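You operate a simulated robot arm through the tools that you are given. There is no shell and no other tool. Be economical: measure what you need, move in short steps, check, and stop when the job is done.

Carry out the task below with a simulated robot arm. There is one attempt and no reset: what you move stays moved.

## Task
Slot blocks C and A, slide the bar over them and lock it.
Fine: each in the slot with its letter.

The check looks at the end state, three seconds after you hand in, the way a careful person would. Anything else that was tipped, shoved, dropped, spilled or broken makes it a failure.

## Robot
A 6-joint arm with a two-finger parallel gripper, fixed in place. Base frame: the origin is at the foot of the arm, x ahead of it, y to its left, z up; the work surface is at about z = 800. Readings come in mm, rad, newtons and seconds.
With the tool pointing down near the work surface it reaches from about 260 to 680 mm from the base axis. Its first joint turns from -1.152 to 1.152 rad. Payload 2.9 kg.
Tool frame: the origin (TCP) lies between the finger pads and is the grasp point; the fingertips stand 30 mm ahead of it; z points along the fingers, y is the line along which they close. Largest opening 110 mm; finger width 20, thickness 10; the body of the gripper, 48 by 112 mm, starts 55 mm behind the TCP.
Orientation is that of the tool frame in the base frame, as a unit quaternion [w, x, y, z]. With the fingers straight down and closing along the base's y, the tool's x points along the base's -x, its y along +y and its z along -z.

## Interface
- The arm moves only by the tool apply_moves. Its argument "moves" is one flat list of numbers, 6 for each row, row after row: the shift along the tool's x, y, z in units of 250 mm (1.0 is 250 mm), then the turn, a rotation vector about the tool's x, y, z in units of 90 degrees (1.0 is 90 degrees). In form: [dx, dy, dz, ax, ay, az, dx, dy, dz, ax, ay, az, ...]. A call has 1 to 8 rows; each row is the pose to reach, as a shift and turn from the pose commanded when the call began, along the tool's axes at that moment. "gripper" is the closure, from 0 (fully open) to 1 (shut), set as the call begins (left out, the last holds). A call with a number of a shift or a turn outside -1 to 1 is refused whole. Each row takes 0.2 s and may step no farther than 50 mm and 0.15 rad from the row before; otherwise, or with a gripper value out of range, the whole call is refused. A pose out of reach is approached as far as the arm can. The call stops where the force on the tool passes 90 N (or 10 N more than at its start, if that is more) or the arm is blocked; 0.2 s more then pass. The fingers move at their own pace (about 108 mm/s each) and stop on an object; they squeeze with about 33 N. The grip force told is the motor's: it shows also when the fingers shut on nothing. Time passes only in rows, and 0.2 s behind the last, so rows that repeat a pose let the fingers close. It gives the time, the measured TCP pose, the force on the tool (base axes), the opening and the grip force at its end, in the units of the frame above (readings bear some noise).
- Cameras (640 x 400 px; columns grow to the right, rows downward): "scene" is fixed at [74.6, 442.3, 1390.7]; the picture's right is [-0.80, -0.60, 0.00], its down [-0.34, 0.45, -0.83] and it looks along [0.50, -0.66, -0.56] (base axes); focal length 317 px, centre (320, 200). "wrist" rides on the gripper at [72, 17, -103] in the tool frame; the picture's right is [-0.23, 0.97, 0.00], its down [-0.76, -0.18, -0.62] and it looks along [-0.61, -0.14, 0.78] (tool axes); focal length 222 px, centre (320, 200). There is no depth. A picture from a camera that has moved, and an enlarged one, comes with that camera's place and axes in the base frame and with its lens. The place of the scene camera against the robot may be out by one fixed shift of up to 18 mm in any direction.
- camera(camera): a new picture of that camera. The clock stands still meanwhile.
- close_up(camera, box): a new picture of the part [left, top, right, bottom] of that camera's present view, enlarged. The clock stands still meanwhile.
- job_done(): hands the job in; it is judged then, once.

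Go step by step. Nothing tells you positions but the pictures and the camera data: compare them with the known pose of the tool, close in by small moves and look again before you grip or let go. The budget is 120 turns and 76 pictures, counting those below and the enlarged ones. Unless the task says otherwise, let go and move clear before handing in, and close with one line.

The tools are called after "Call:" as name(argument=value, ...) on one line, values as JSON. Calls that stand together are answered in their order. apply_moves: Moves the arm, as the interface text tells. Its arguments: {"type":"object","properties":{"moves":{"type":"array"},"gripper":{"type":"number"}},"required":["moves"]} The other tools are called the same way: camera (camera) takes a picture; close_up (camera, box) takes an enlarged picture of a part of a camera's view; job_done () hands the job in.

At the start:

```text
time_s: 0.0
tcp_pos: [432.4, -103.0, 1096.3]
tcp_rot: [0.0, 0.0, 1.0, 0.0]
wrist_force: [-0.3, -0.6, -0.2]
grip_width: 110.1
gripper_force: 0.0
```

scene: 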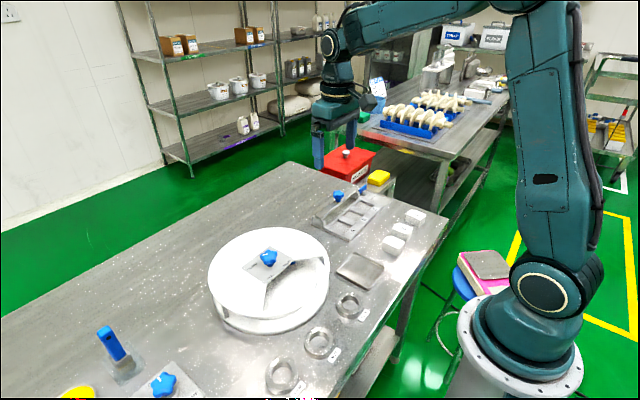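
wrist: 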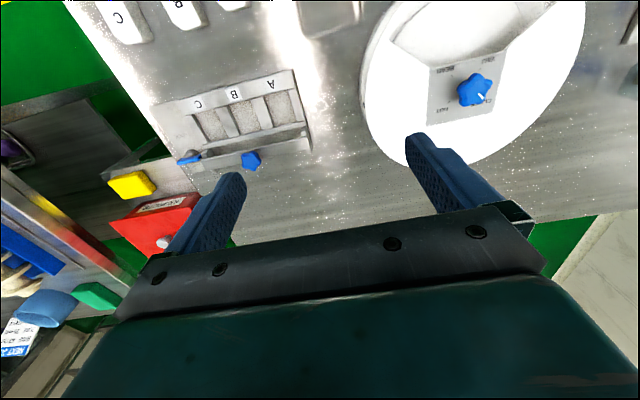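

I see a slotted fixture with C, B and A slots and two blue knobs, with lettered blocks nearer the base. I'll enlarge both views before I plan anything.

Call:
close_up(camera="scene", box=[290, 160, 450, 260])

Call:
close_up(camera="wrist", box=[80, 0, 400, 200])

```text
4.00 times, centred on (370, 210) of scene
camera zoom: at [74.6, 442.3, 1390.7], right [-0.8, -0.6, 0.0], down [-0.34, 0.45, -0.83], along [0.5, -0.66, -0.56], focal length 1269 px, centre (120, 160)
```

zoom: 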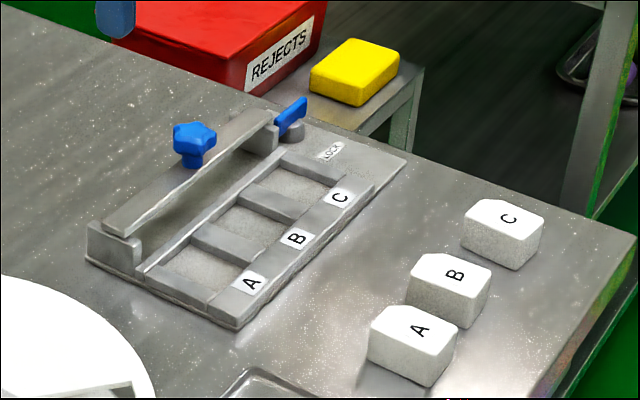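

```text
2.00 times, centred on (240, 100) of wrist
camera zoom: at [359.7, -85.2, 1198.7], right [0.23, 0.97, 0.0], down [0.76, -0.18, 0.62], along [0.61, -0.14, -0.78], focal length 444 px, centre (480, 400)
```

zoom: 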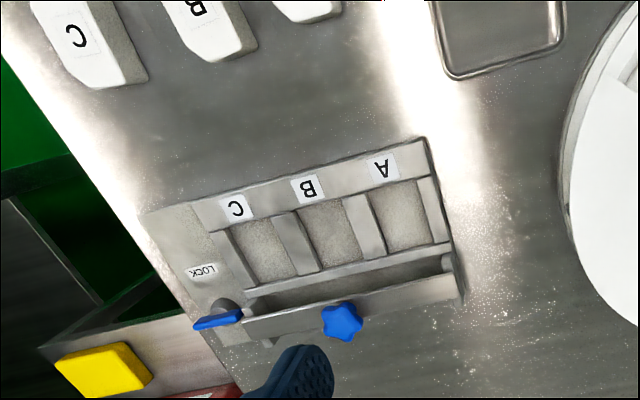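

The fixture is aligned with the base: slots C, B and A sit near x 456, y −303, −238 and −172. The bar is near x 510 and the blocks near x 300. I'll move the wrist camera for a better look at the blocks and slots.

Call:
apply_moves(moves=[0.1, -0.13, 0, 0, 0, 0, 0.2, -0.26, 0, 0, 0, 0, 0.3, -0.39, 0, 0, 0, 0, 0.4, -0.52, 0, 0, 0, 0, 0.4, -0.52, 0, 0, 0, 0])

Call:
camera(camera="wrist")

```text
time_s: 1.2
tcp_pos: [328.1, -233.2, 1093.9]
tcp_rot: [0.0, 0.0, 1.0, 0.0]
wrist_force: [-0.6, -0.3, 0.7]
grip_width: 109.8
gripper_force: 0.2
```

```text
71 pictures are left
camera wrist: at [256.1, -216.8, 1197.3], right [0.23, 0.97, 0.0], down [0.76, -0.18, 0.62], along [0.61, -0.14, -0.78], focal length 222 px, centre (320, 200)
```

wrist: 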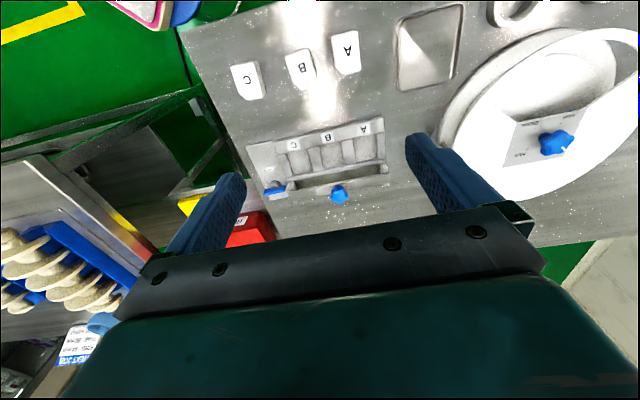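

All three blocks are now in view. I'll enlarge the blocks and the fixture.

Call:
close_up(camera="wrist", box=[220, 20, 380, 120])

Call:
close_up(camera="wrist", box=[240, 110, 400, 210])

```text
4.00 times, centred on (300, 70) of wrist
camera zoom: at [256.1, -216.8, 1197.3], right [0.23, 0.97, 0.0], down [0.76, -0.18, 0.62], along [0.61, -0.14, -0.78], focal length 888 px, centre (400, 720)
```

zoom: 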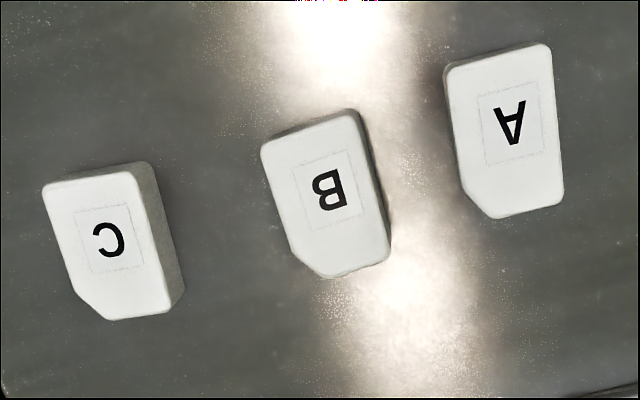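

```text
4.00 times, centred on (320, 160) of wrist
camera zoom: at [256.1, -216.8, 1197.3], right [0.23, 0.97, 0.0], down [0.76, -0.18, 0.62], along [0.61, -0.14, -0.78], focal length 888 px, centre (320, 360)
```

zoom: 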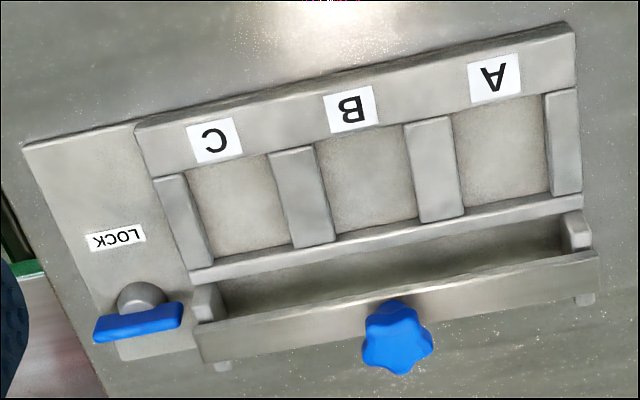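

Block C is near (300, −337), yawed about −0.1 rad, and measures about 34×48. I need to see how the bar runs and how the lever turns, so I'll zoom in from the scene camera.

Call:
close_up(camera="scene", box=[305, 175, 401, 235])

Call:
close_up(camera="scene", box=[350, 200, 446, 260])

```text
6.67 times, centred on (353, 205) of scene
camera zoom: at [74.6, 442.3, 1390.7], right [-0.8, -0.6, 0.0], down [-0.34, 0.45, -0.83], along [0.5, -0.66, -0.56], focal length 2115 px, centre (100, 167)
```

zoom: 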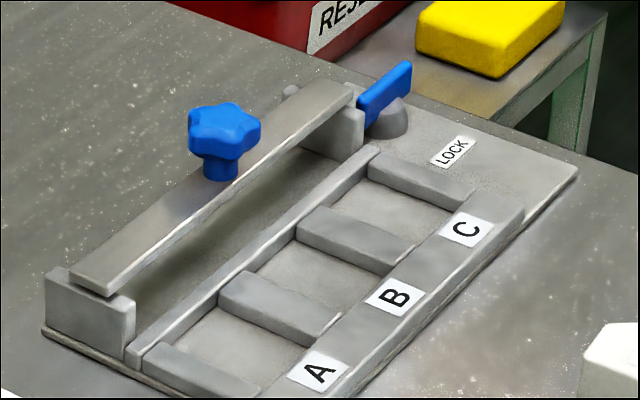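

```text
6.67 times, centred on (398, 230) of scene
camera zoom: at [74.6, 442.3, 1390.7], right [-0.8, -0.6, 0.0], down [-0.34, 0.45, -0.83], along [0.5, -0.66, -0.56], focal length 2115 px, centre (-200, 0)
```

zoom: 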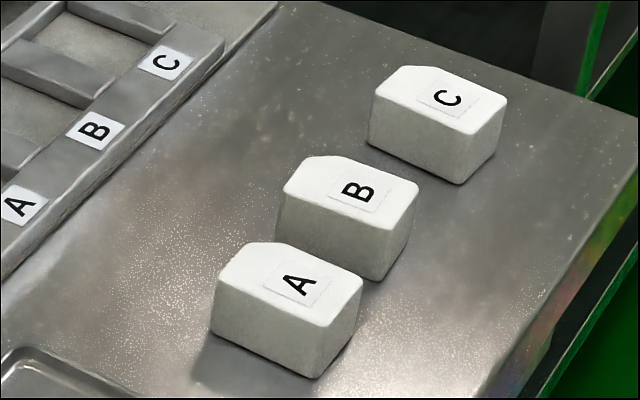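

The bar rests on two end posts and the lever is next to its C end. I'll go lower for a close wrist view of the bar, lever and slots.

Call:
apply_moves(moves=[-0.08, -0.06, 0.14, 0, 0, 0, -0.17, -0.12, 0.28, 0, 0, 0, -0.26, -0.18, 0.42, 0, 0, 0, -0.34, -0.24, 0.55, 0, 0, 0, -0.34, -0.24, 0.55, 0, 0, 0])

Call:
camera(camera="wrist")

```text
time_s: 2.4
tcp_pos: [415.2, -292.5, 956.4]
tcp_rot: [0.0, 0.0, 1.0, 0.0]
wrist_force: [0.6, -0.2, 0.2]
grip_width: 110.1
gripper_force: 0.1
```

```text
66 pictures are left
camera wrist: at [344.1, -274.9, 1058.3], right [0.23, 0.97, 0.0], down [0.76, -0.18, 0.62], along [0.61, -0.14, -0.78], focal length 222 px, centre (320, 200)
```

wrist: 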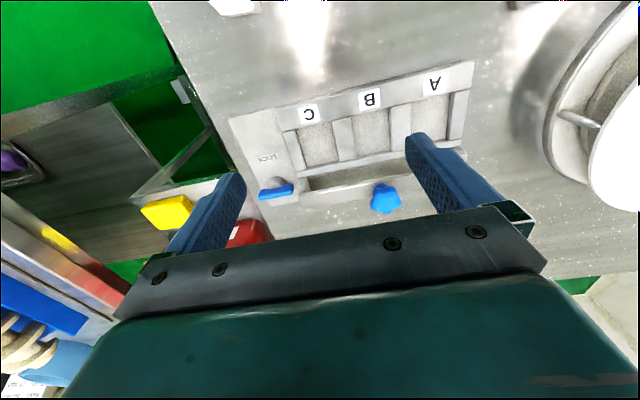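

Good view. I'll enlarge the fixture.

Call:
close_up(camera="wrist", box=[220, 60, 380, 160])

Call:
close_up(camera="wrist", box=[240, 120, 400, 220])

Call:
close_up(camera="wrist", box=[330, 50, 490, 150])

```text
4.00 times, centred on (300, 110) of wrist
camera zoom: at [344.1, -274.9, 1058.3], right [0.23, 0.97, 0.0], down [0.76, -0.18, 0.62], along [0.61, -0.14, -0.78], focal length 888 px, centre (400, 560)
```

zoom: 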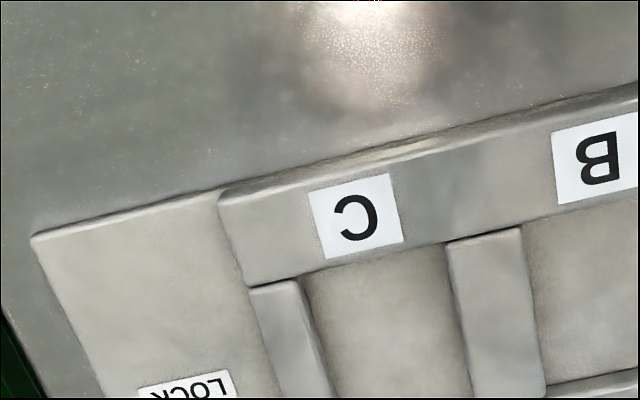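

```text
4.00 times, centred on (320, 170) of wrist
camera zoom: at [344.1, -274.9, 1058.3], right [0.23, 0.97, 0.0], down [0.76, -0.18, 0.62], along [0.61, -0.14, -0.78], focal length 888 px, centre (320, 320)
```

zoom: 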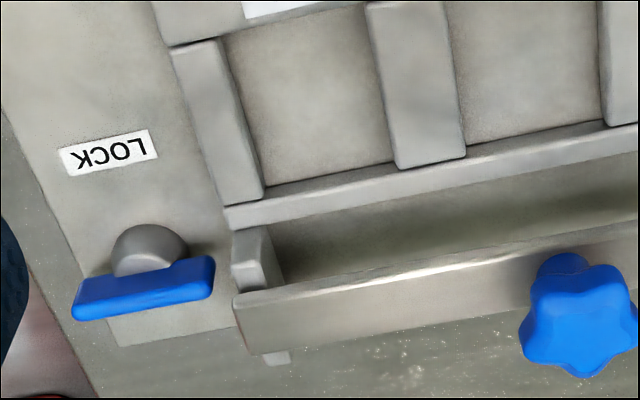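

```text
4.00 times, centred on (410, 100) of wrist
camera zoom: at [344.1, -274.9, 1058.3], right [0.23, 0.97, 0.0], down [0.76, -0.18, 0.62], along [0.61, -0.14, -0.78], focal length 888 px, centre (-40, 600)
```

zoom: 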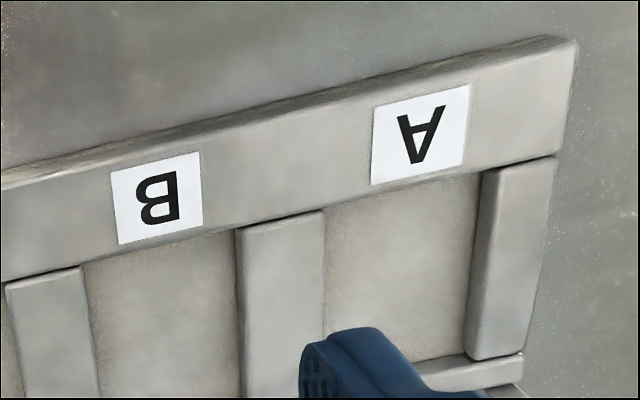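

The slots measure about 50×42: C centred near (456, −302) and A near (456, −172). The blocks are about 48×34. I'll go above block C with the fingers part-open and turn to match its yaw.

Call:
apply_moves(moves=[0.16, -0.06, 0.08, 0, 0, 0.02, 0.32, -0.12, 0.16, 0, 0, 0.04, 0.46, -0.176, 0.23, 0, 0, 0.06, 0.46, -0.176, 0.23, 0, 0, 0.06, 0.46, -0.176, 0.23, 0, 0, 0.06], gripper=0.42)

Call:
camera(camera="wrist")

```text
time_s: 3.6
tcp_pos: [300.8, -337.2, 899.5]
tcp_rot: [0.0, 0.047, 0.999, 0.0]
wrist_force: [-0.1, 0.5, 0.4]
grip_width: 63.8
gripper_force: 0.1
```

```text
62 pictures are left
camera wrist: at [230.7, -313.9, 1003.0], right [0.32, 0.95, 0.0], down [0.74, -0.25, 0.62], along [0.59, -0.2, -0.78], focal length 222 px, centre (320, 200)
```

wrist: 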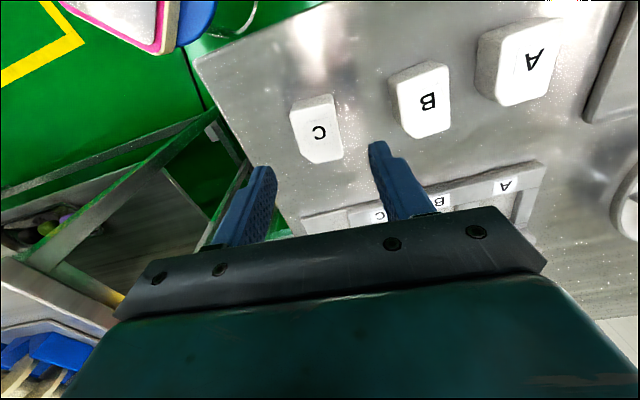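

The tool yaw now matches my estimate. I'll enlarge block C and the fingers to check alignment.

Call:
close_up(camera="wrist", box=[230, 80, 430, 205])

```text
3.20 times, centred on (330, 142) of wrist
camera zoom: at [230.7, -313.9, 1003.0], right [0.32, 0.95, 0.0], down [0.74, -0.25, 0.62], along [0.59, -0.2, -0.78], focal length 711 px, centre (288, 384)
```

zoom: 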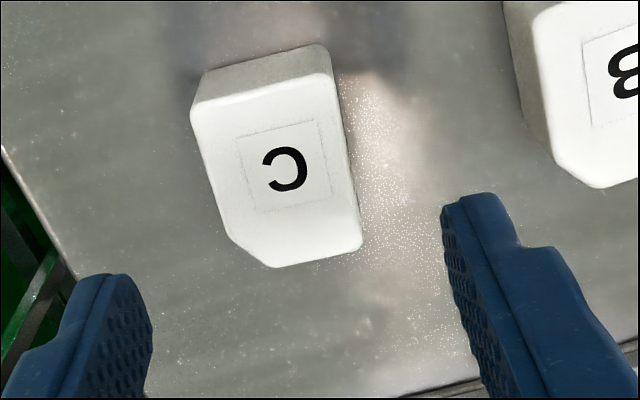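

Block C is aligned with the fingers to within 1 mm. I'll go down until the tips are at about z 815 and then look again.

Call:
apply_moves(moves=[0, -0.002, 0.11, 0, 0, 0, 0, -0.002, 0.216, 0, 0, 0, 0, -0.002, 0.216, 0, 0, 0])

Call:
camera(camera="wrist")

Call:
close_up(camera="scene", box=[350, 180, 446, 240])

```text
time_s: 4.4
tcp_pos: [301.4, -337.6, 846.8]
tcp_rot: [0.001, 0.047, 0.999, 0.001]
wrist_force: [0.6, 0.6, 0.9]
grip_width: 63.7
gripper_force: 0.0
```

```text
60 pictures are left
camera wrist: at [231.4, -313.4, 949.4], right [0.32, 0.95, 0.0], down [0.74, -0.25, 0.62], along [0.59, -0.2, -0.78], focal length 222 px, centre (320, 200)
```

wrist: 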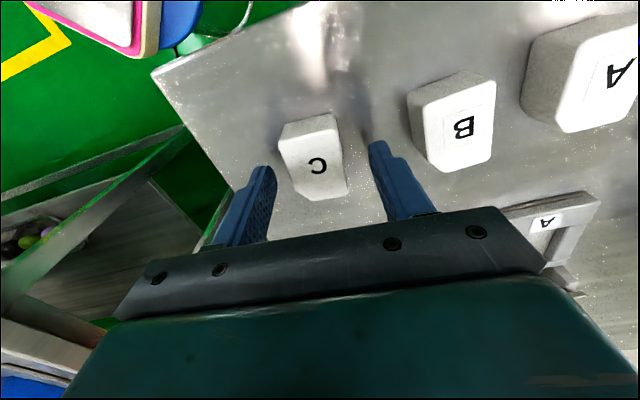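

```text
6.67 times, centred on (398, 210) of scene
camera zoom: at [74.6, 442.3, 1390.7], right [-0.8, -0.6, 0.0], down [-0.34, 0.45, -0.83], along [0.5, -0.66, -0.56], focal length 2115 px, centre (-200, 133)
```

zoom: 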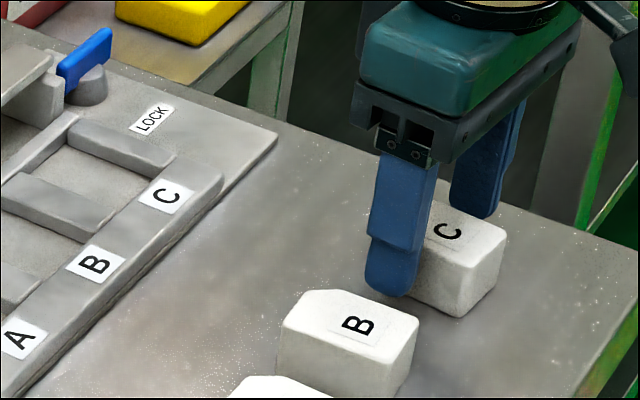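

The fingers straddle the block with their tips about 17 mm above the table. Now I'll close on it.

Call:
apply_moves(moves=[0, 0, 0, 0, 0, 0, 0, 0, 0, 0, 0, 0, 0, 0, 0, 0, 0, 0], gripper=1)

Call:
apply_moves(moves=[0, 0, -0.1, 0, 0, 0, 0, 0, -0.2, 0, 0, 0, 0, 0, -0.2, 0, 0, 0])

Call:
camera(camera="wrist")

```text
time_s: 5.2
tcp_pos: [301.7, -336.3, 848.3]
tcp_rot: [0.0, 0.048, 0.999, 0.0]
wrist_force: [0.4, 0.0, 0.0]
grip_width: 34.9
gripper_force: 32.9
```

```text
time_s: 6.0
tcp_pos: [301.3, -338.1, 896.1]
tcp_rot: [0.0, 0.047, 0.999, 0.0]
wrist_force: [-0.3, -0.7, 0.2]
grip_width: 0.1
gripper_force: 33.0
```

```text
58 pictures are left
camera wrist: at [231.2, -313.6, 999.3], right [0.32, 0.95, 0.0], down [0.74, -0.25, 0.62], along [0.59, -0.2, -0.78], focal length 222 px, centre (320, 200)
```

wrist: 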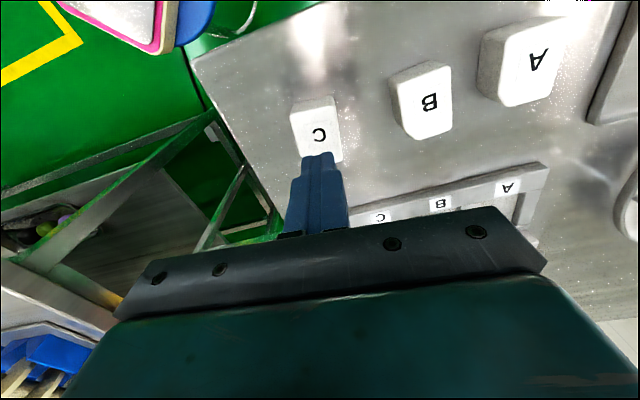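

The grip slipped off on lifting, so it was too shallow. The block still seems to be in place. I'll open and check it close up.

Call:
apply_moves(moves=[0, 0, 0, 0, 0, 0, 0, 0, 0, 0, 0, 0], gripper=0.42)

Call:
close_up(camera="wrist", box=[230, 80, 430, 205])

Call:
close_up(camera="scene", box=[350, 180, 446, 240])

```text
time_s: 6.6
tcp_pos: [302.0, -338.3, 895.6]
tcp_rot: [-0.001, 0.047, 0.999, 0.0]
wrist_force: [0.5, -0.1, 0.2]
grip_width: 63.9
gripper_force: 0.2
```

```text
3.20 times, centred on (330, 142) of wrist
camera zoom: at [231.2, -313.6, 999.1], right [0.32, 0.95, 0.0], down [0.74, -0.25, 0.62], along [0.59, -0.2, -0.78], focal length 711 px, centre (288, 384)
```

zoom: 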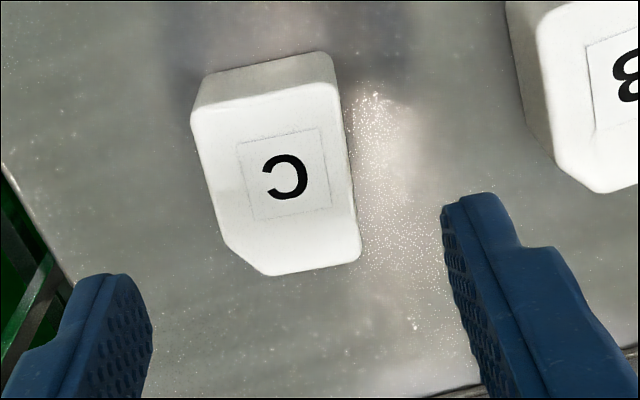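

```text
6.67 times, centred on (398, 210) of scene
camera zoom: at [74.6, 442.3, 1390.7], right [-0.8, -0.6, 0.0], down [-0.34, 0.45, -0.83], along [0.5, -0.66, -0.56], focal length 2115 px, centre (-200, 133)
```

zoom: 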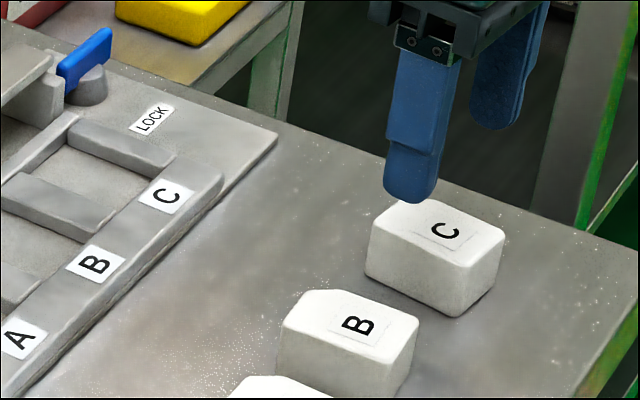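

Block C hasn't moved noticeably. I'll regrip about 9 mm deeper and lift slowly.

Call:
apply_moves(moves=[0, 0, 0.12, 0, 0, 0, 0, 0, 0.232, 0, 0, 0, 0, 0, 0.232, 0, 0, 0])

Call:
apply_moves(moves=[0, 0, 0, 0, 0, 0, 0, 0, 0, 0, 0, 0, 0, 0, 0, 0, 0, 0], gripper=1)

Call:
apply_moves(moves=[0, 0, -0.01, 0, 0, 0, 0, 0, -0.02, 0, 0, 0, 0, 0, -0.04, 0, 0, 0, 0, 0, -0.06, 0, 0, 0, 0, 0, -0.08, 0, 0, 0])

Call:
close_up(camera="scene", box=[350, 180, 446, 240])

```text
time_s: 7.4
tcp_pos: [302.4, -337.8, 835.8]
tcp_rot: [0.0, 0.047, 0.999, 0.0]
wrist_force: [0.7, 0.1, -0.6]
grip_width: 63.9
gripper_force: 0.2
```

```text
time_s: 8.2
tcp_pos: [303.1, -338.2, 837.1]
tcp_rot: [0.0, 0.047, 0.999, -0.001]
wrist_force: [0.0, -0.4, 0.3]
grip_width: 35.0
gripper_force: 33.3
```

```text
time_s: 9.4
tcp_pos: [301.7, -336.6, 859.2]
tcp_rot: [0.0, 0.047, 0.999, -0.001]
wrist_force: [0.7, -0.7, -1.0]
grip_width: 34.9
gripper_force: 32.8
```

```text
6.67 times, centred on (398, 210) of scene
camera zoom: at [74.6, 442.3, 1390.7], right [-0.8, -0.6, 0.0], down [-0.34, 0.45, -0.83], along [0.5, -0.66, -0.56], focal length 2115 px, centre (-200, 133)
```

zoom: 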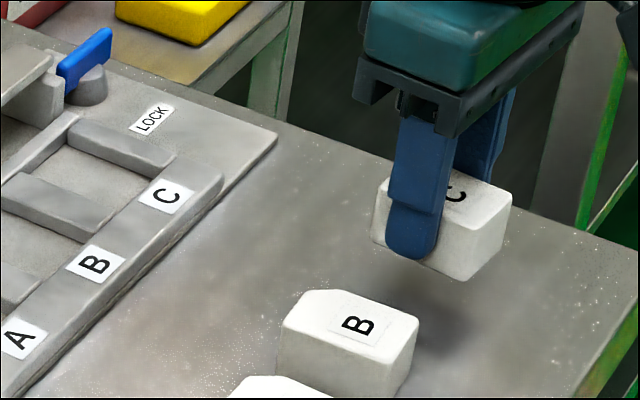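

Block C is held, with the tips about 6.5 mm above its bottom. I'll lift, straighten the yaw and move above slot C.

Call:
apply_moves(moves=[0, 0, -0.1, 0, 0, 0, 0, 0, -0.18, 0, 0, 0, -0.15, 0.05, -0.18, 0, 0, -0.015, -0.3, 0.1, -0.18, 0, 0, -0.03, -0.45, 0.15, -0.18, 0, 0, -0.045, -0.597, 0.199, -0.18, 0, 0, -0.06, -0.597, 0.199, -0.18, 0, 0, -0.06])

Call:
camera(camera="wrist")

Call:
close_up(camera="wrist", box=[240, 100, 400, 200])

```text
time_s: 11.0
tcp_pos: [458.0, -299.4, 902.3]
tcp_rot: [0.0, 0.0, 1.0, 0.001]
wrist_force: [0.5, 0.3, -0.2]
grip_width: 35.0
gripper_force: 33.1
```

```text
54 pictures are left
camera wrist: at [386.0, -283.0, 1005.8], right [0.23, 0.97, 0.0], down [0.76, -0.18, 0.62], along [0.61, -0.14, -0.78], focal length 222 px, centre (320, 200)
```

wrist: 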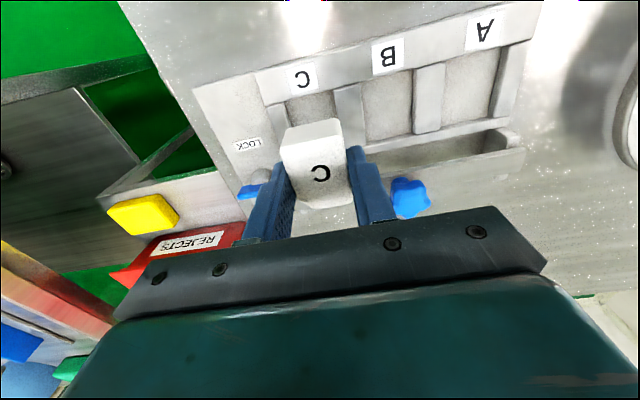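

```text
4.00 times, centred on (320, 150) of wrist
camera zoom: at [386.0, -283.0, 1005.8], right [0.23, 0.97, 0.0], down [0.76, -0.18, 0.62], along [0.61, -0.14, -0.78], focal length 888 px, centre (320, 400)
```

zoom: 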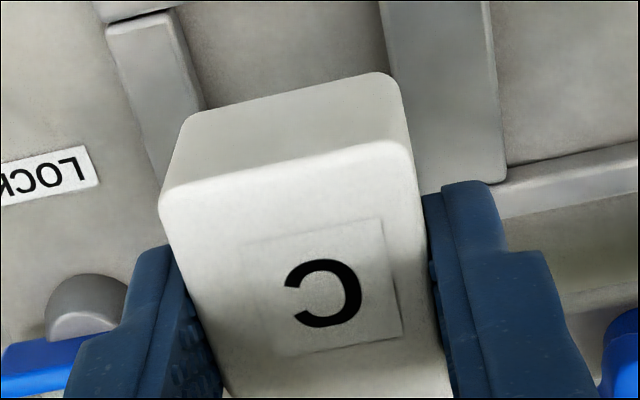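

The block is above slot C and square to it. I'll go down to just over the ribs and compare edges.

Call:
apply_moves(moves=[0, 0, 0.09, 0, 0, 0, 0, 0, 0.168, 0, 0, 0, 0, 0, 0.168, 0, 0, 0])

Call:
close_up(camera="wrist", box=[240, 75, 400, 175])

Call:
close_up(camera="scene", box=[320, 165, 416, 225])

```text
time_s: 11.8
tcp_pos: [457.0, -300.3, 860.0]
tcp_rot: [0.0, 0.0, 1.0, 0.0]
wrist_force: [-0.3, -0.1, -1.0]
grip_width: 35.1
gripper_force: 33.2
```

```text
4.00 times, centred on (320, 125) of wrist
camera zoom: at [384.8, -283.1, 963.1], right [0.23, 0.97, 0.0], down [0.76, -0.18, 0.62], along [0.61, -0.14, -0.78], focal length 888 px, centre (320, 500)
```

zoom: 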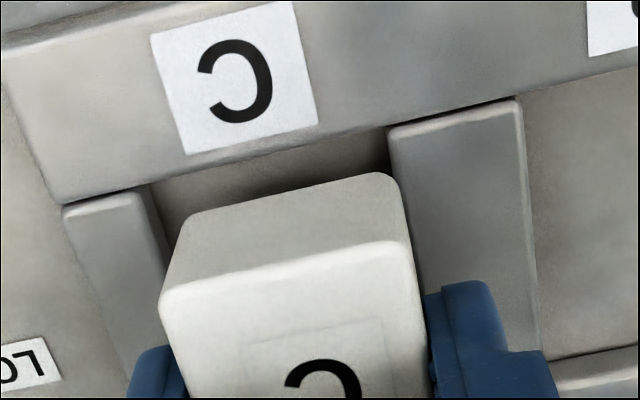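

```text
6.67 times, centred on (368, 195) of scene
camera zoom: at [74.6, 442.3, 1390.7], right [-0.8, -0.6, 0.0], down [-0.34, 0.45, -0.83], along [0.5, -0.66, -0.56], focal length 2115 px, centre (0, 233)
```

zoom: 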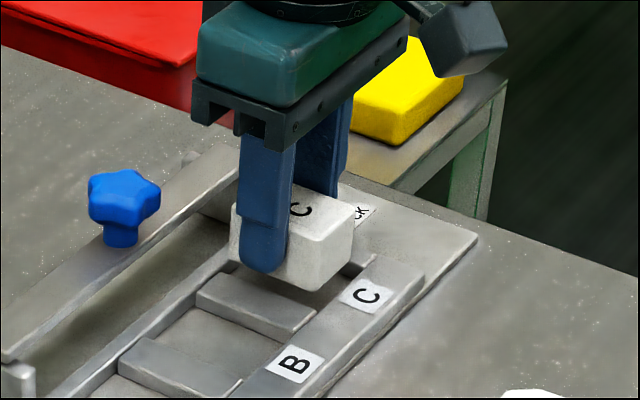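

The slot edges put the slot centre 2 mm toward −y and about 1.7 mm toward −x of the block. I'll correct that and lower it gently.

Call:
apply_moves(moves=[0.007, -0.008, 0, 0, 0, 0, 0.007, -0.008, 0.02, 0, 0, 0, 0.007, -0.008, 0.03, 0, 0, 0, 0.007, -0.008, 0.04, 0, 0, 0, 0.007, -0.008, 0.048, 0, 0, 0, 0.007, -0.008, 0.048, 0, 0, 0])

Call:
close_up(camera="wrist", box=[240, 75, 400, 175])

Call:
close_up(camera="scene", box=[340, 180, 396, 215])

```text
time_s: 13.2
tcp_pos: [454.0, -302.0, 851.0]
tcp_rot: [0.001, 0.001, 1.0, -0.001]
wrist_force: [-1.7, 4.3, 23.1]
grip_width: 35.2
gripper_force: 33.4
```

```text
4.00 times, centred on (320, 125) of wrist
camera zoom: at [382.0, -285.5, 953.8], right [0.23, 0.97, 0.0], down [0.76, -0.18, 0.63], along [0.61, -0.14, -0.78], focal length 888 px, centre (320, 500)
```

zoom: 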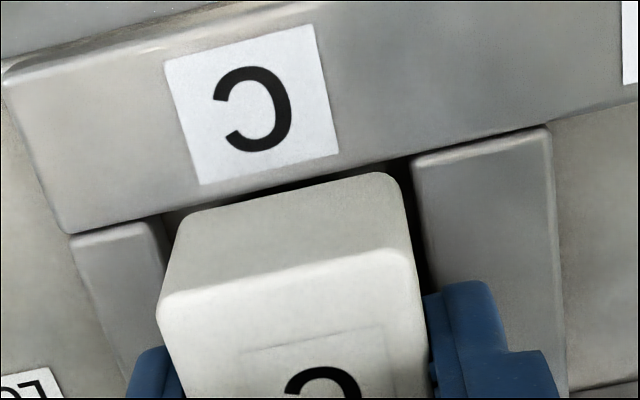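

```text
11.43 times, centred on (368, 198) of scene
camera zoom: at [74.2, 442.6, 1390.6], right [-0.8, -0.6, 0.0], down [-0.34, 0.45, -0.83], along [0.5, -0.66, -0.56], focal length 3626 px, centre (-229, 229)
```

zoom: 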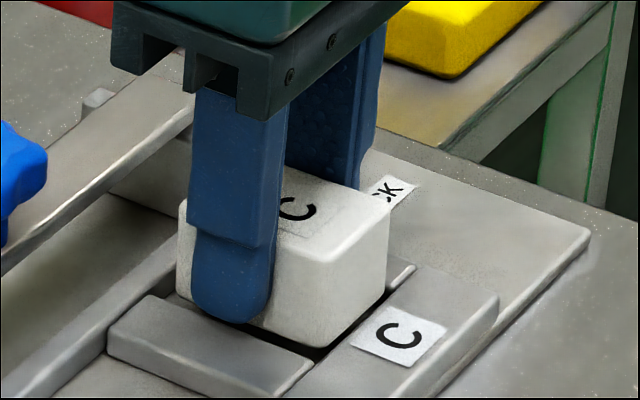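

It stopped with 23 N while the bottom was still about at rib height. There are gaps at both sides and a small one at the front plate, so the far end is probably on the rear rail. I'll raise it slightly, shift about 1.2 mm toward −x and try again.

Call:
apply_moves(moves=[0, 0, -0.024, 0, 0, 0, 0.005, -0.001, -0.024, 0, 0, 0, 0.005, -0.001, -0.01, 0, 0, 0, 0.005, -0.001, 0, 0, 0, 0, 0.005, -0.001, 0.0, 0, 0, 0])

Call:
close_up(camera="wrist", box=[260, 85, 372, 155])

```text
time_s: 14.4
tcp_pos: [453.7, -303.2, 851.2]
tcp_rot: [0.001, 0.001, 1.0, -0.001]
wrist_force: [-6.2, 1.4, 22.6]
grip_width: 34.8
gripper_force: 33.2
```

```text
5.71 times, centred on (316, 120) of wrist
camera zoom: at [380.1, -285.9, 953.9], right [0.23, 0.97, 0.0], down [0.76, -0.18, 0.62], along [0.61, -0.14, -0.78], focal length 1269 px, centre (343, 657)
```

zoom: 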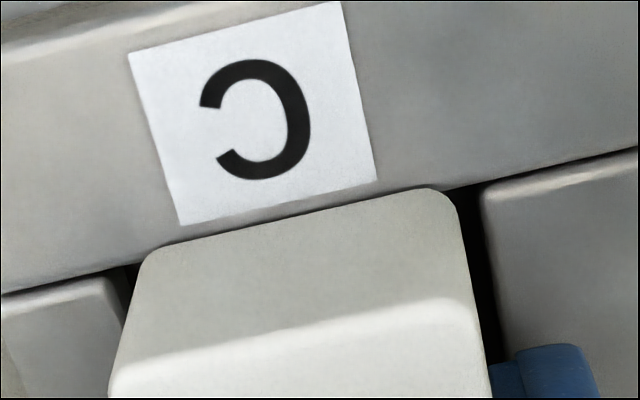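

It stops at the same height, so I need a clearer look at what is touching. I'll zoom in tightly from both cameras.

Call:
close_up(camera="scene", box=[352, 188, 392, 213])

Call:
close_up(camera="wrist", box=[240, 120, 400, 220])

```text
16.00 times, centred on (372, 200) of scene
camera zoom: at [74.1, 442.5, 1390.6], right [-0.8, -0.6, 0.0], down [-0.34, 0.45, -0.83], along [0.5, -0.66, -0.56], focal length 5076 px, centre (-512, 192)
```

zoom: 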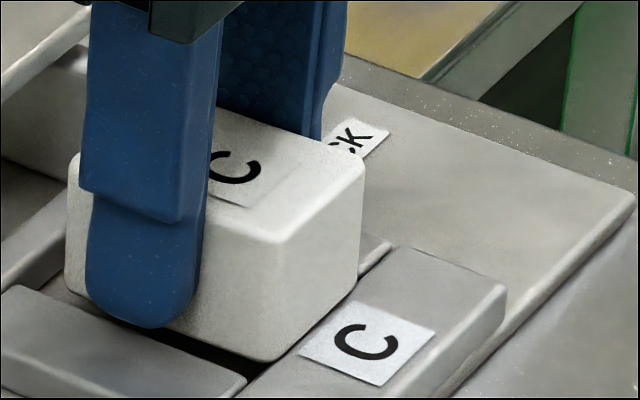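

```text
4.00 times, centred on (320, 170) of wrist
camera zoom: at [380.1, -285.9, 953.9], right [0.23, 0.97, 0.0], down [0.76, -0.18, 0.62], along [0.61, -0.14, -0.78], focal length 888 px, centre (320, 320)
```

zoom: 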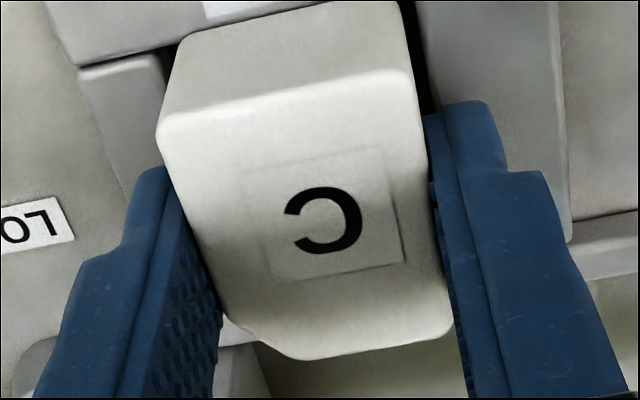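

I need an accurate slot length before I press any further. I'll lift the block, move sideways toward +y and look at slot C unobstructed.

Call:
apply_moves(moves=[0, 0, -0.1, 0, 0, 0, 0, 0, -0.2, 0, 0, 0, 0, 0.15, -0.2, 0, 0, 0, 0, 0.3, -0.2, 0, 0, 0, 0, 0.3, -0.2, 0, 0, 0])

Call:
camera(camera="wrist")

Call:
close_up(camera="scene", box=[340, 185, 396, 220])

```text
time_s: 15.6
tcp_pos: [451.2, -228.0, 899.1]
tcp_rot: [0.001, 0.0, 1.0, 0.0]
wrist_force: [0.2, -0.6, -0.3]
grip_width: 35.0
gripper_force: 33.3
```

```text
45 pictures are left
camera wrist: at [379.3, -210.7, 1002.6], right [0.23, 0.97, 0.0], down [0.76, -0.18, 0.62], along [0.61, -0.14, -0.78], focal length 222 px, centre (320, 200)
```

wrist: 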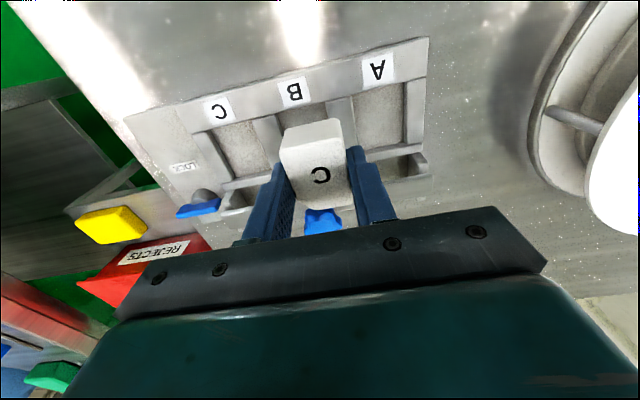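

```text
11.43 times, centred on (368, 202) of scene
camera zoom: at [74.6, 442.3, 1390.7], right [-0.8, -0.6, 0.0], down [-0.34, 0.45, -0.83], along [0.5, -0.66, -0.56], focal length 3626 px, centre (-229, 171)
```

zoom: 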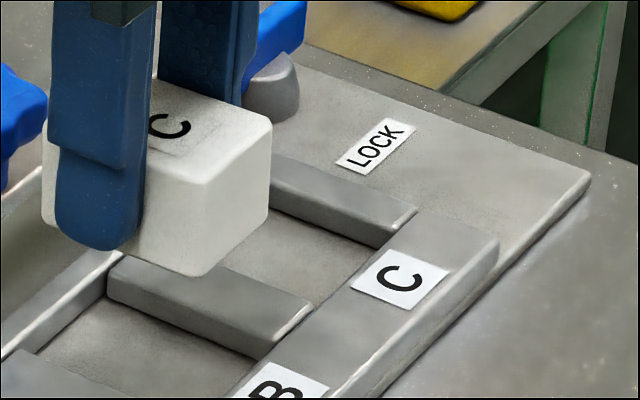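

Call:
close_up(camera="wrist", box=[180, 90, 276, 150])

Call:
close_up(camera="wrist", box=[180, 140, 276, 200])

```text
6.67 times, centred on (228, 120) of wrist
camera zoom: at [379.3, -210.7, 1002.6], right [0.23, 0.97, 0.0], down [0.76, -0.18, 0.62], along [0.61, -0.14, -0.78], focal length 1481 px, centre (933, 733)
```

zoom: 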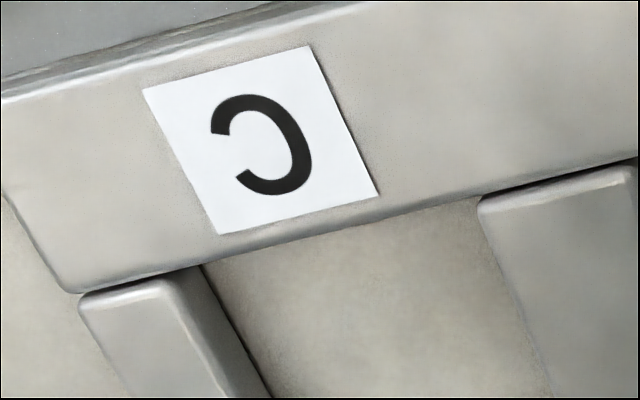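

```text
6.67 times, centred on (228, 170) of wrist
camera zoom: at [379.3, -210.7, 1002.6], right [0.23, 0.97, 0.0], down [0.76, -0.18, 0.62], along [0.61, -0.14, -0.78], focal length 1481 px, centre (933, 400)
```

zoom: 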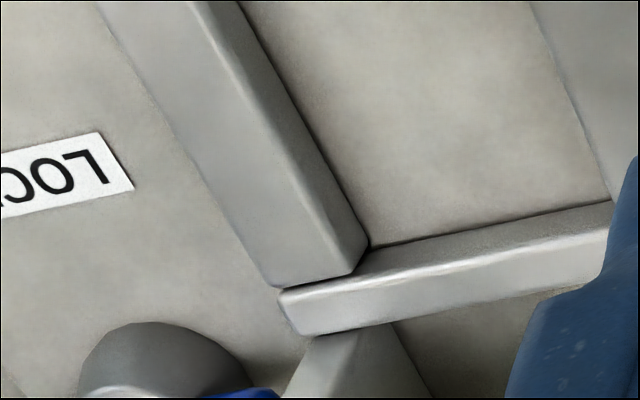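

This clear view shows the slot is about 54×42.5. Its centre is about 4 mm further +x than I placed the block, so the block was sitting on the front plate. I'll re-centre and lower it again.

Call:
apply_moves(moves=[-0.008, -0.15, 0, 0, 0, 0, -0.017, -0.303, 0, 0, 0, 0, -0.017, -0.303, 0.1, 0, 0, 0, -0.017, -0.303, 0.16, 0, 0, 0, -0.017, -0.303, 0.18, 0, 0, 0, -0.017, -0.303, 0.195, 0, 0, 0, -0.017, -0.303, 0.208, 0, 0, 0, -0.017, -0.303, 0.208, 0, 0, 0])

Call:
close_up(camera="wrist", box=[240, 75, 400, 175])

```text
time_s: 17.4
tcp_pos: [457.2, -305.9, 846.8]
tcp_rot: [0.001, 0.0, 1.0, 0.001]
wrist_force: [-1.0, 0.4, -0.8]
grip_width: 35.0
gripper_force: 32.9
```

```text
4.00 times, centred on (320, 125) of wrist
camera zoom: at [384.5, -287.7, 950.6], right [0.23, 0.97, 0.0], down [0.76, -0.18, 0.62], along [0.61, -0.14, -0.78], focal length 888 px, centre (320, 500)
```

zoom: 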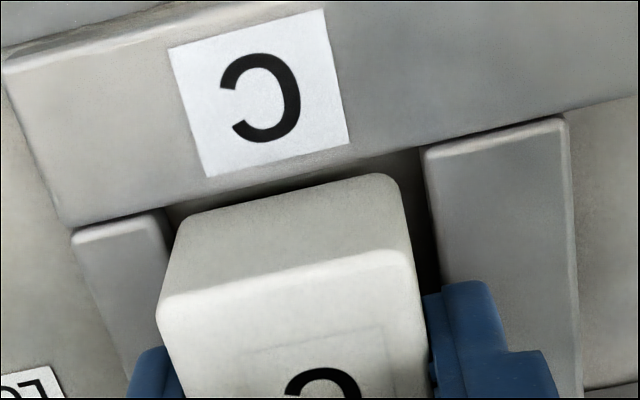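

The block is now entering freely with no force. I'll nudge 2 mm toward +y to centre it and continue down.

Call:
apply_moves(moves=[0, 0.008, 0, 0, 0, 0, 0, 0.008, 0.008, 0, 0, 0, 0, 0.008, 0.016, 0, 0, 0, 0, 0.008, 0.016, 0, 0, 0])

```text
time_s: 18.4
tcp_pos: [457.3, -303.1, 844.4]
tcp_rot: [0.001, 0.0, 1.0, -0.002]
wrist_force: [-8.0, 2.5, 25.2]
grip_width: 35.1
gripper_force: 33.2
```

It touched something at TCP 844, either the slot floor or the tips on the ribs. I'll check before letting go.

Call:
close_up(camera="wrist", box=[240, 75, 400, 175])

Call:
close_up(camera="scene", box=[340, 185, 396, 220])

```text
4.00 times, centred on (320, 125) of wrist
camera zoom: at [384.3, -285.1, 948.3], right [0.23, 0.97, 0.0], down [0.76, -0.18, 0.62], along [0.61, -0.14, -0.78], focal length 888 px, centre (320, 500)
```

zoom: 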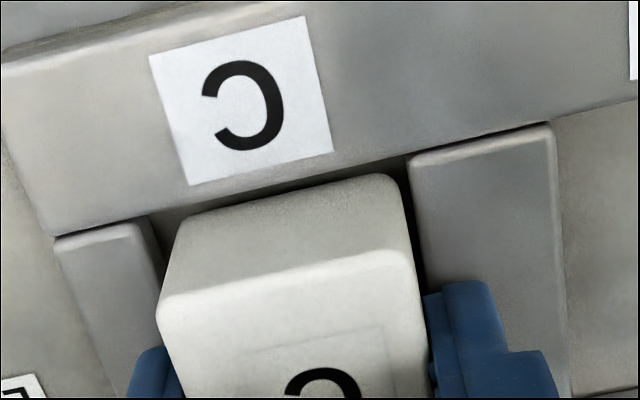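

```text
11.43 times, centred on (368, 202) of scene
camera zoom: at [74.1, 442.6, 1390.6], right [-0.8, -0.6, 0.0], down [-0.34, 0.45, -0.83], along [0.5, -0.66, -0.56], focal length 3626 px, centre (-229, 171)
```

zoom: 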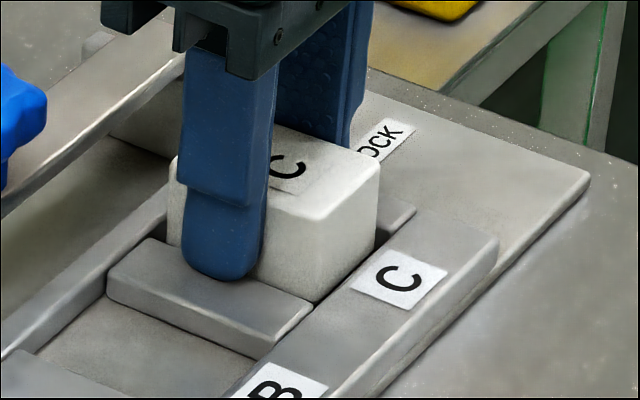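

The block is inside the slot and the tips are resting on the ribs. I'll unload about 2 mm, release gently and rise.

Call:
apply_moves(moves=[0, 0, -0.009, 0, 0, 0, 0, 0, -0.009, 0, 0, 0])

Call:
apply_moves(moves=[0, 0, 0, 0, 0, 0, 0, 0, 0, 0, 0, 0, 0, 0, -0.05, 0, 0, 0, 0, 0, -0.2, 0, 0, 0, 0.1, 0.1, -0.3, 0, 0, 0, 0.2, 0.2, -0.3, 0, 0, 0, 0.2, 0.2, -0.3, 0, 0, 0], gripper=0.5)

Call:
close_up(camera="scene", box=[340, 185, 396, 220])

Call:
close_up(camera="wrist", box=[180, 80, 340, 180])

```text
time_s: 19.0
tcp_pos: [456.5, -303.3, 845.8]
tcp_rot: [0.002, -0.001, 1.0, -0.001]
wrist_force: [0.7, -2.6, 9.2]
grip_width: 35.2
gripper_force: 33.4
```

```text
time_s: 20.6
tcp_pos: [407.6, -252.5, 921.4]
tcp_rot: [0.001, 0.001, 1.0, 0.0]
wrist_force: [-0.6, 0.1, 0.1]
grip_width: 55.3
gripper_force: 0.1
```

```text
11.43 times, centred on (368, 202) of scene
camera zoom: at [74.6, 442.3, 1390.7], right [-0.8, -0.6, 0.0], down [-0.34, 0.45, -0.83], along [0.5, -0.66, -0.56], focal length 3626 px, centre (-229, 171)
```

zoom: 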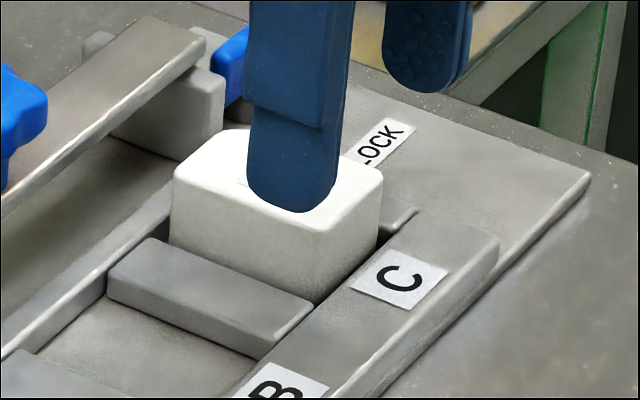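

```text
4.00 times, centred on (260, 130) of wrist
camera zoom: at [334.7, -234.5, 1025.1], right [0.23, 0.97, 0.0], down [0.76, -0.18, 0.62], along [0.61, -0.14, -0.78], focal length 888 px, centre (560, 480)
```

zoom: 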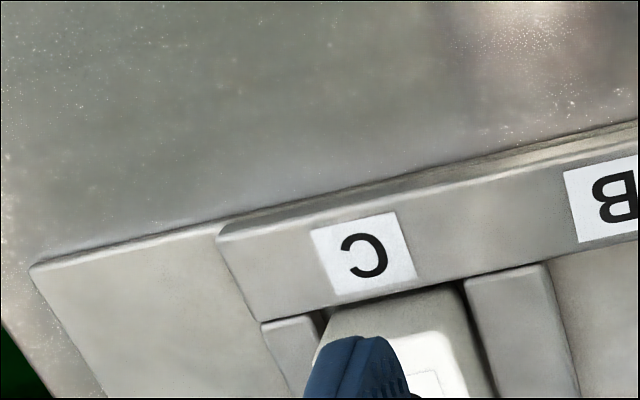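

Block C sits inside slot C. Next I'll go above block A, near (301, −187).

Call:
apply_moves(moves=[0.15, 0.09, 0, 0, 0, 0, 0.3, 0.18, 0, 0, 0, 0.01, 0.421, 0.262, 0.076, 0, 0, 0.02, 0.421, 0.262, 0.076, 0, 0, 0.02, 0.421, 0.262, 0.076, 0, 0, 0.02])

Call:
close_up(camera="wrist", box=[230, 80, 430, 205])

```text
time_s: 21.8
tcp_pos: [301.7, -186.8, 901.1]
tcp_rot: [-0.001, 0.016, 1.0, 0.001]
wrist_force: [-0.6, 0.4, -0.1]
grip_width: 55.0
gripper_force: 0.0
```

```text
3.20 times, centred on (330, 142) of wrist
camera zoom: at [229.6, -167.9, 1003.3], right [0.26, 0.97, 0.0], down [0.76, -0.2, 0.62], along [0.6, -0.16, -0.78], focal length 711 px, centre (288, 384)
```

zoom: 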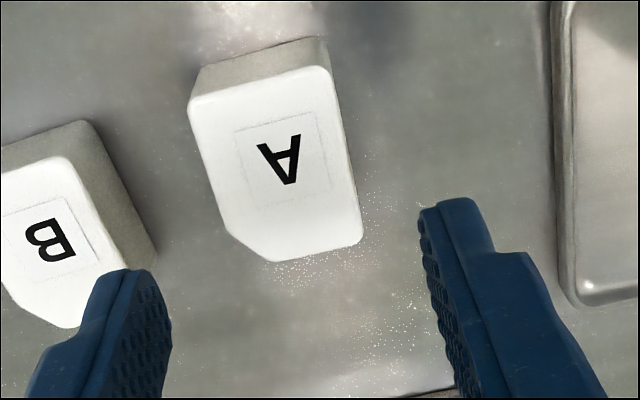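

Block A sits almost exactly as block C did, and B is about 11 mm clear of the left finger. I'll go down, grip and lift slowly.

Call:
apply_moves(moves=[0.003, -0.002, 0.12, 0, 0, 0, 0.003, -0.002, 0.244, 0, 0, 0, 0.003, -0.002, 0.244, 0, 0, 0])

Call:
apply_moves(moves=[0, 0, 0, 0, 0, 0, 0, 0, 0, 0, 0, 0, 0, 0, 0, 0, 0, 0], gripper=1)

Call:
apply_moves(moves=[0, 0, -0.01, 0, 0, 0, 0, 0, -0.02, 0, 0, 0, 0, 0, -0.04, 0, 0, 0, 0, 0, -0.08, 0, 0, 0, 0, 0, -0.16, 0, 0, 0, 0, 0, -0.25, 0, 0, 0, 0, 0, -0.25, 0, 0, 0])

```text
time_s: 22.6
tcp_pos: [301.2, -189.2, 840.2]
tcp_rot: [0.0, 0.015, 1.0, -0.001]
wrist_force: [-0.7, -0.4, -0.3]
grip_width: 55.1
gripper_force: 0.0
```

```text
time_s: 23.4
tcp_pos: [301.6, -189.0, 840.2]
tcp_rot: [0.0, 0.015, 1.0, 0.0]
wrist_force: [0.6, 0.3, -0.1]
grip_width: 35.0
gripper_force: 33.0
```

```text
time_s: 25.0
tcp_pos: [301.4, -188.6, 903.5]
tcp_rot: [-0.001, 0.015, 1.0, 0.0]
wrist_force: [-0.8, 0.6, -1.4]
grip_width: 35.1
gripper_force: 32.8
```

Block A is held. I'll carry it to a point above slot A, near (457, −174).

Call:
apply_moves(moves=[-0.18, 0.02, 0, 0, 0, -0.005, -0.36, 0.04, 0, 0, 0, -0.01, -0.54, 0.06, 0, 0, 0, -0.015, -0.622, 0.076, 0, 0, 0, -0.02, -0.622, 0.076, 0.1, 0, 0, -0.02, -0.622, 0.076, 0.16, 0, 0, -0.02, -0.622, 0.076, 0.16, 0, 0, -0.02])

Call:
close_up(camera="wrist", box=[240, 75, 400, 175])

```text
time_s: 26.6
tcp_pos: [456.6, -173.7, 862.8]
tcp_rot: [0.0, -0.001, 1.0, 0.001]
wrist_force: [-0.2, 0.0, -0.5]
grip_width: 34.8
gripper_force: 33.6
```

```text
4.00 times, centred on (320, 125) of wrist
camera zoom: at [384.2, -156.9, 965.6], right [0.23, 0.97, 0.0], down [0.76, -0.18, 0.62], along [0.61, -0.14, -0.78], focal length 888 px, centre (320, 500)
```

zoom: 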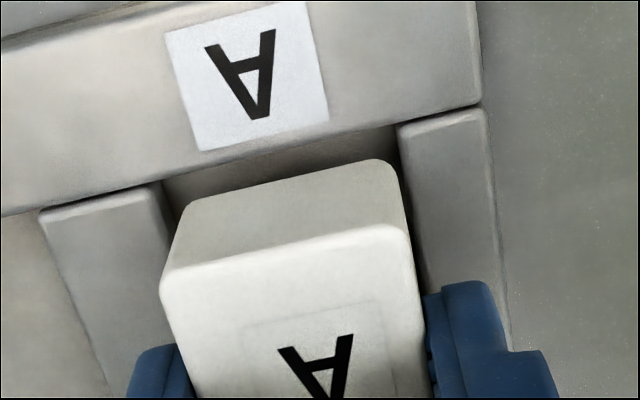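

Block A is centred in y. I'll shift about 1.5 mm toward +x, as worked for C, and lower it gently.

Call:
apply_moves(moves=[-0.006, 0, 0.02, 0, 0, 0, -0.006, 0, 0.035, 0, 0, 0, -0.006, 0, 0.05, 0, 0, 0, -0.006, 0, 0.062, 0, 0, 0, -0.006, 0, 0.062, 0, 0, 0])

Call:
close_up(camera="wrist", box=[240, 75, 400, 175])

```text
time_s: 27.8
tcp_pos: [458.1, -173.4, 849.0]
tcp_rot: [0.001, 0.0, 1.0, -0.001]
wrist_force: [-0.4, 0.0, -0.7]
grip_width: 34.9
gripper_force: 33.2
```

```text
4.00 times, centred on (320, 125) of wrist
camera zoom: at [386.2, -156.6, 951.0], right [0.23, 0.97, 0.0], down [0.76, -0.18, 0.62], along [0.61, -0.14, -0.78], focal length 888 px, centre (320, 500)
```

zoom: 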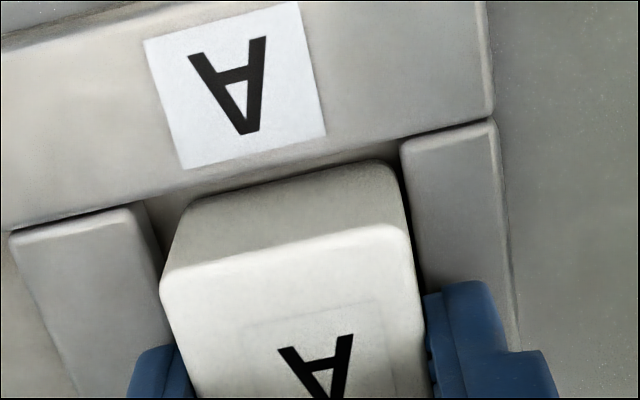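

It's entering freely. I'll continue down.

Call:
apply_moves(moves=[0, 0, 0.008, 0, 0, 0, 0, 0, 0.014, 0, 0, 0, 0, 0, 0.014, 0, 0, 0])

Call:
close_up(camera="scene", box=[310, 190, 390, 240])

```text
time_s: 28.6
tcp_pos: [458.8, -173.5, 845.4]
tcp_rot: [0.001, 0.001, 1.0, -0.001]
wrist_force: [-8.3, 0.2, 28.1]
grip_width: 35.2
gripper_force: 33.1
```

```text
8.00 times, centred on (350, 215) of scene
camera zoom: at [74.0, 442.4, 1390.7], right [-0.8, -0.6, 0.0], down [-0.34, 0.45, -0.83], along [0.5, -0.66, -0.56], focal length 2538 px, centre (80, 80)
```

zoom: 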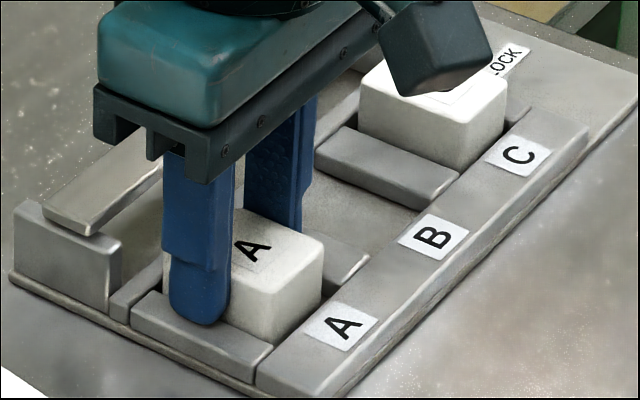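

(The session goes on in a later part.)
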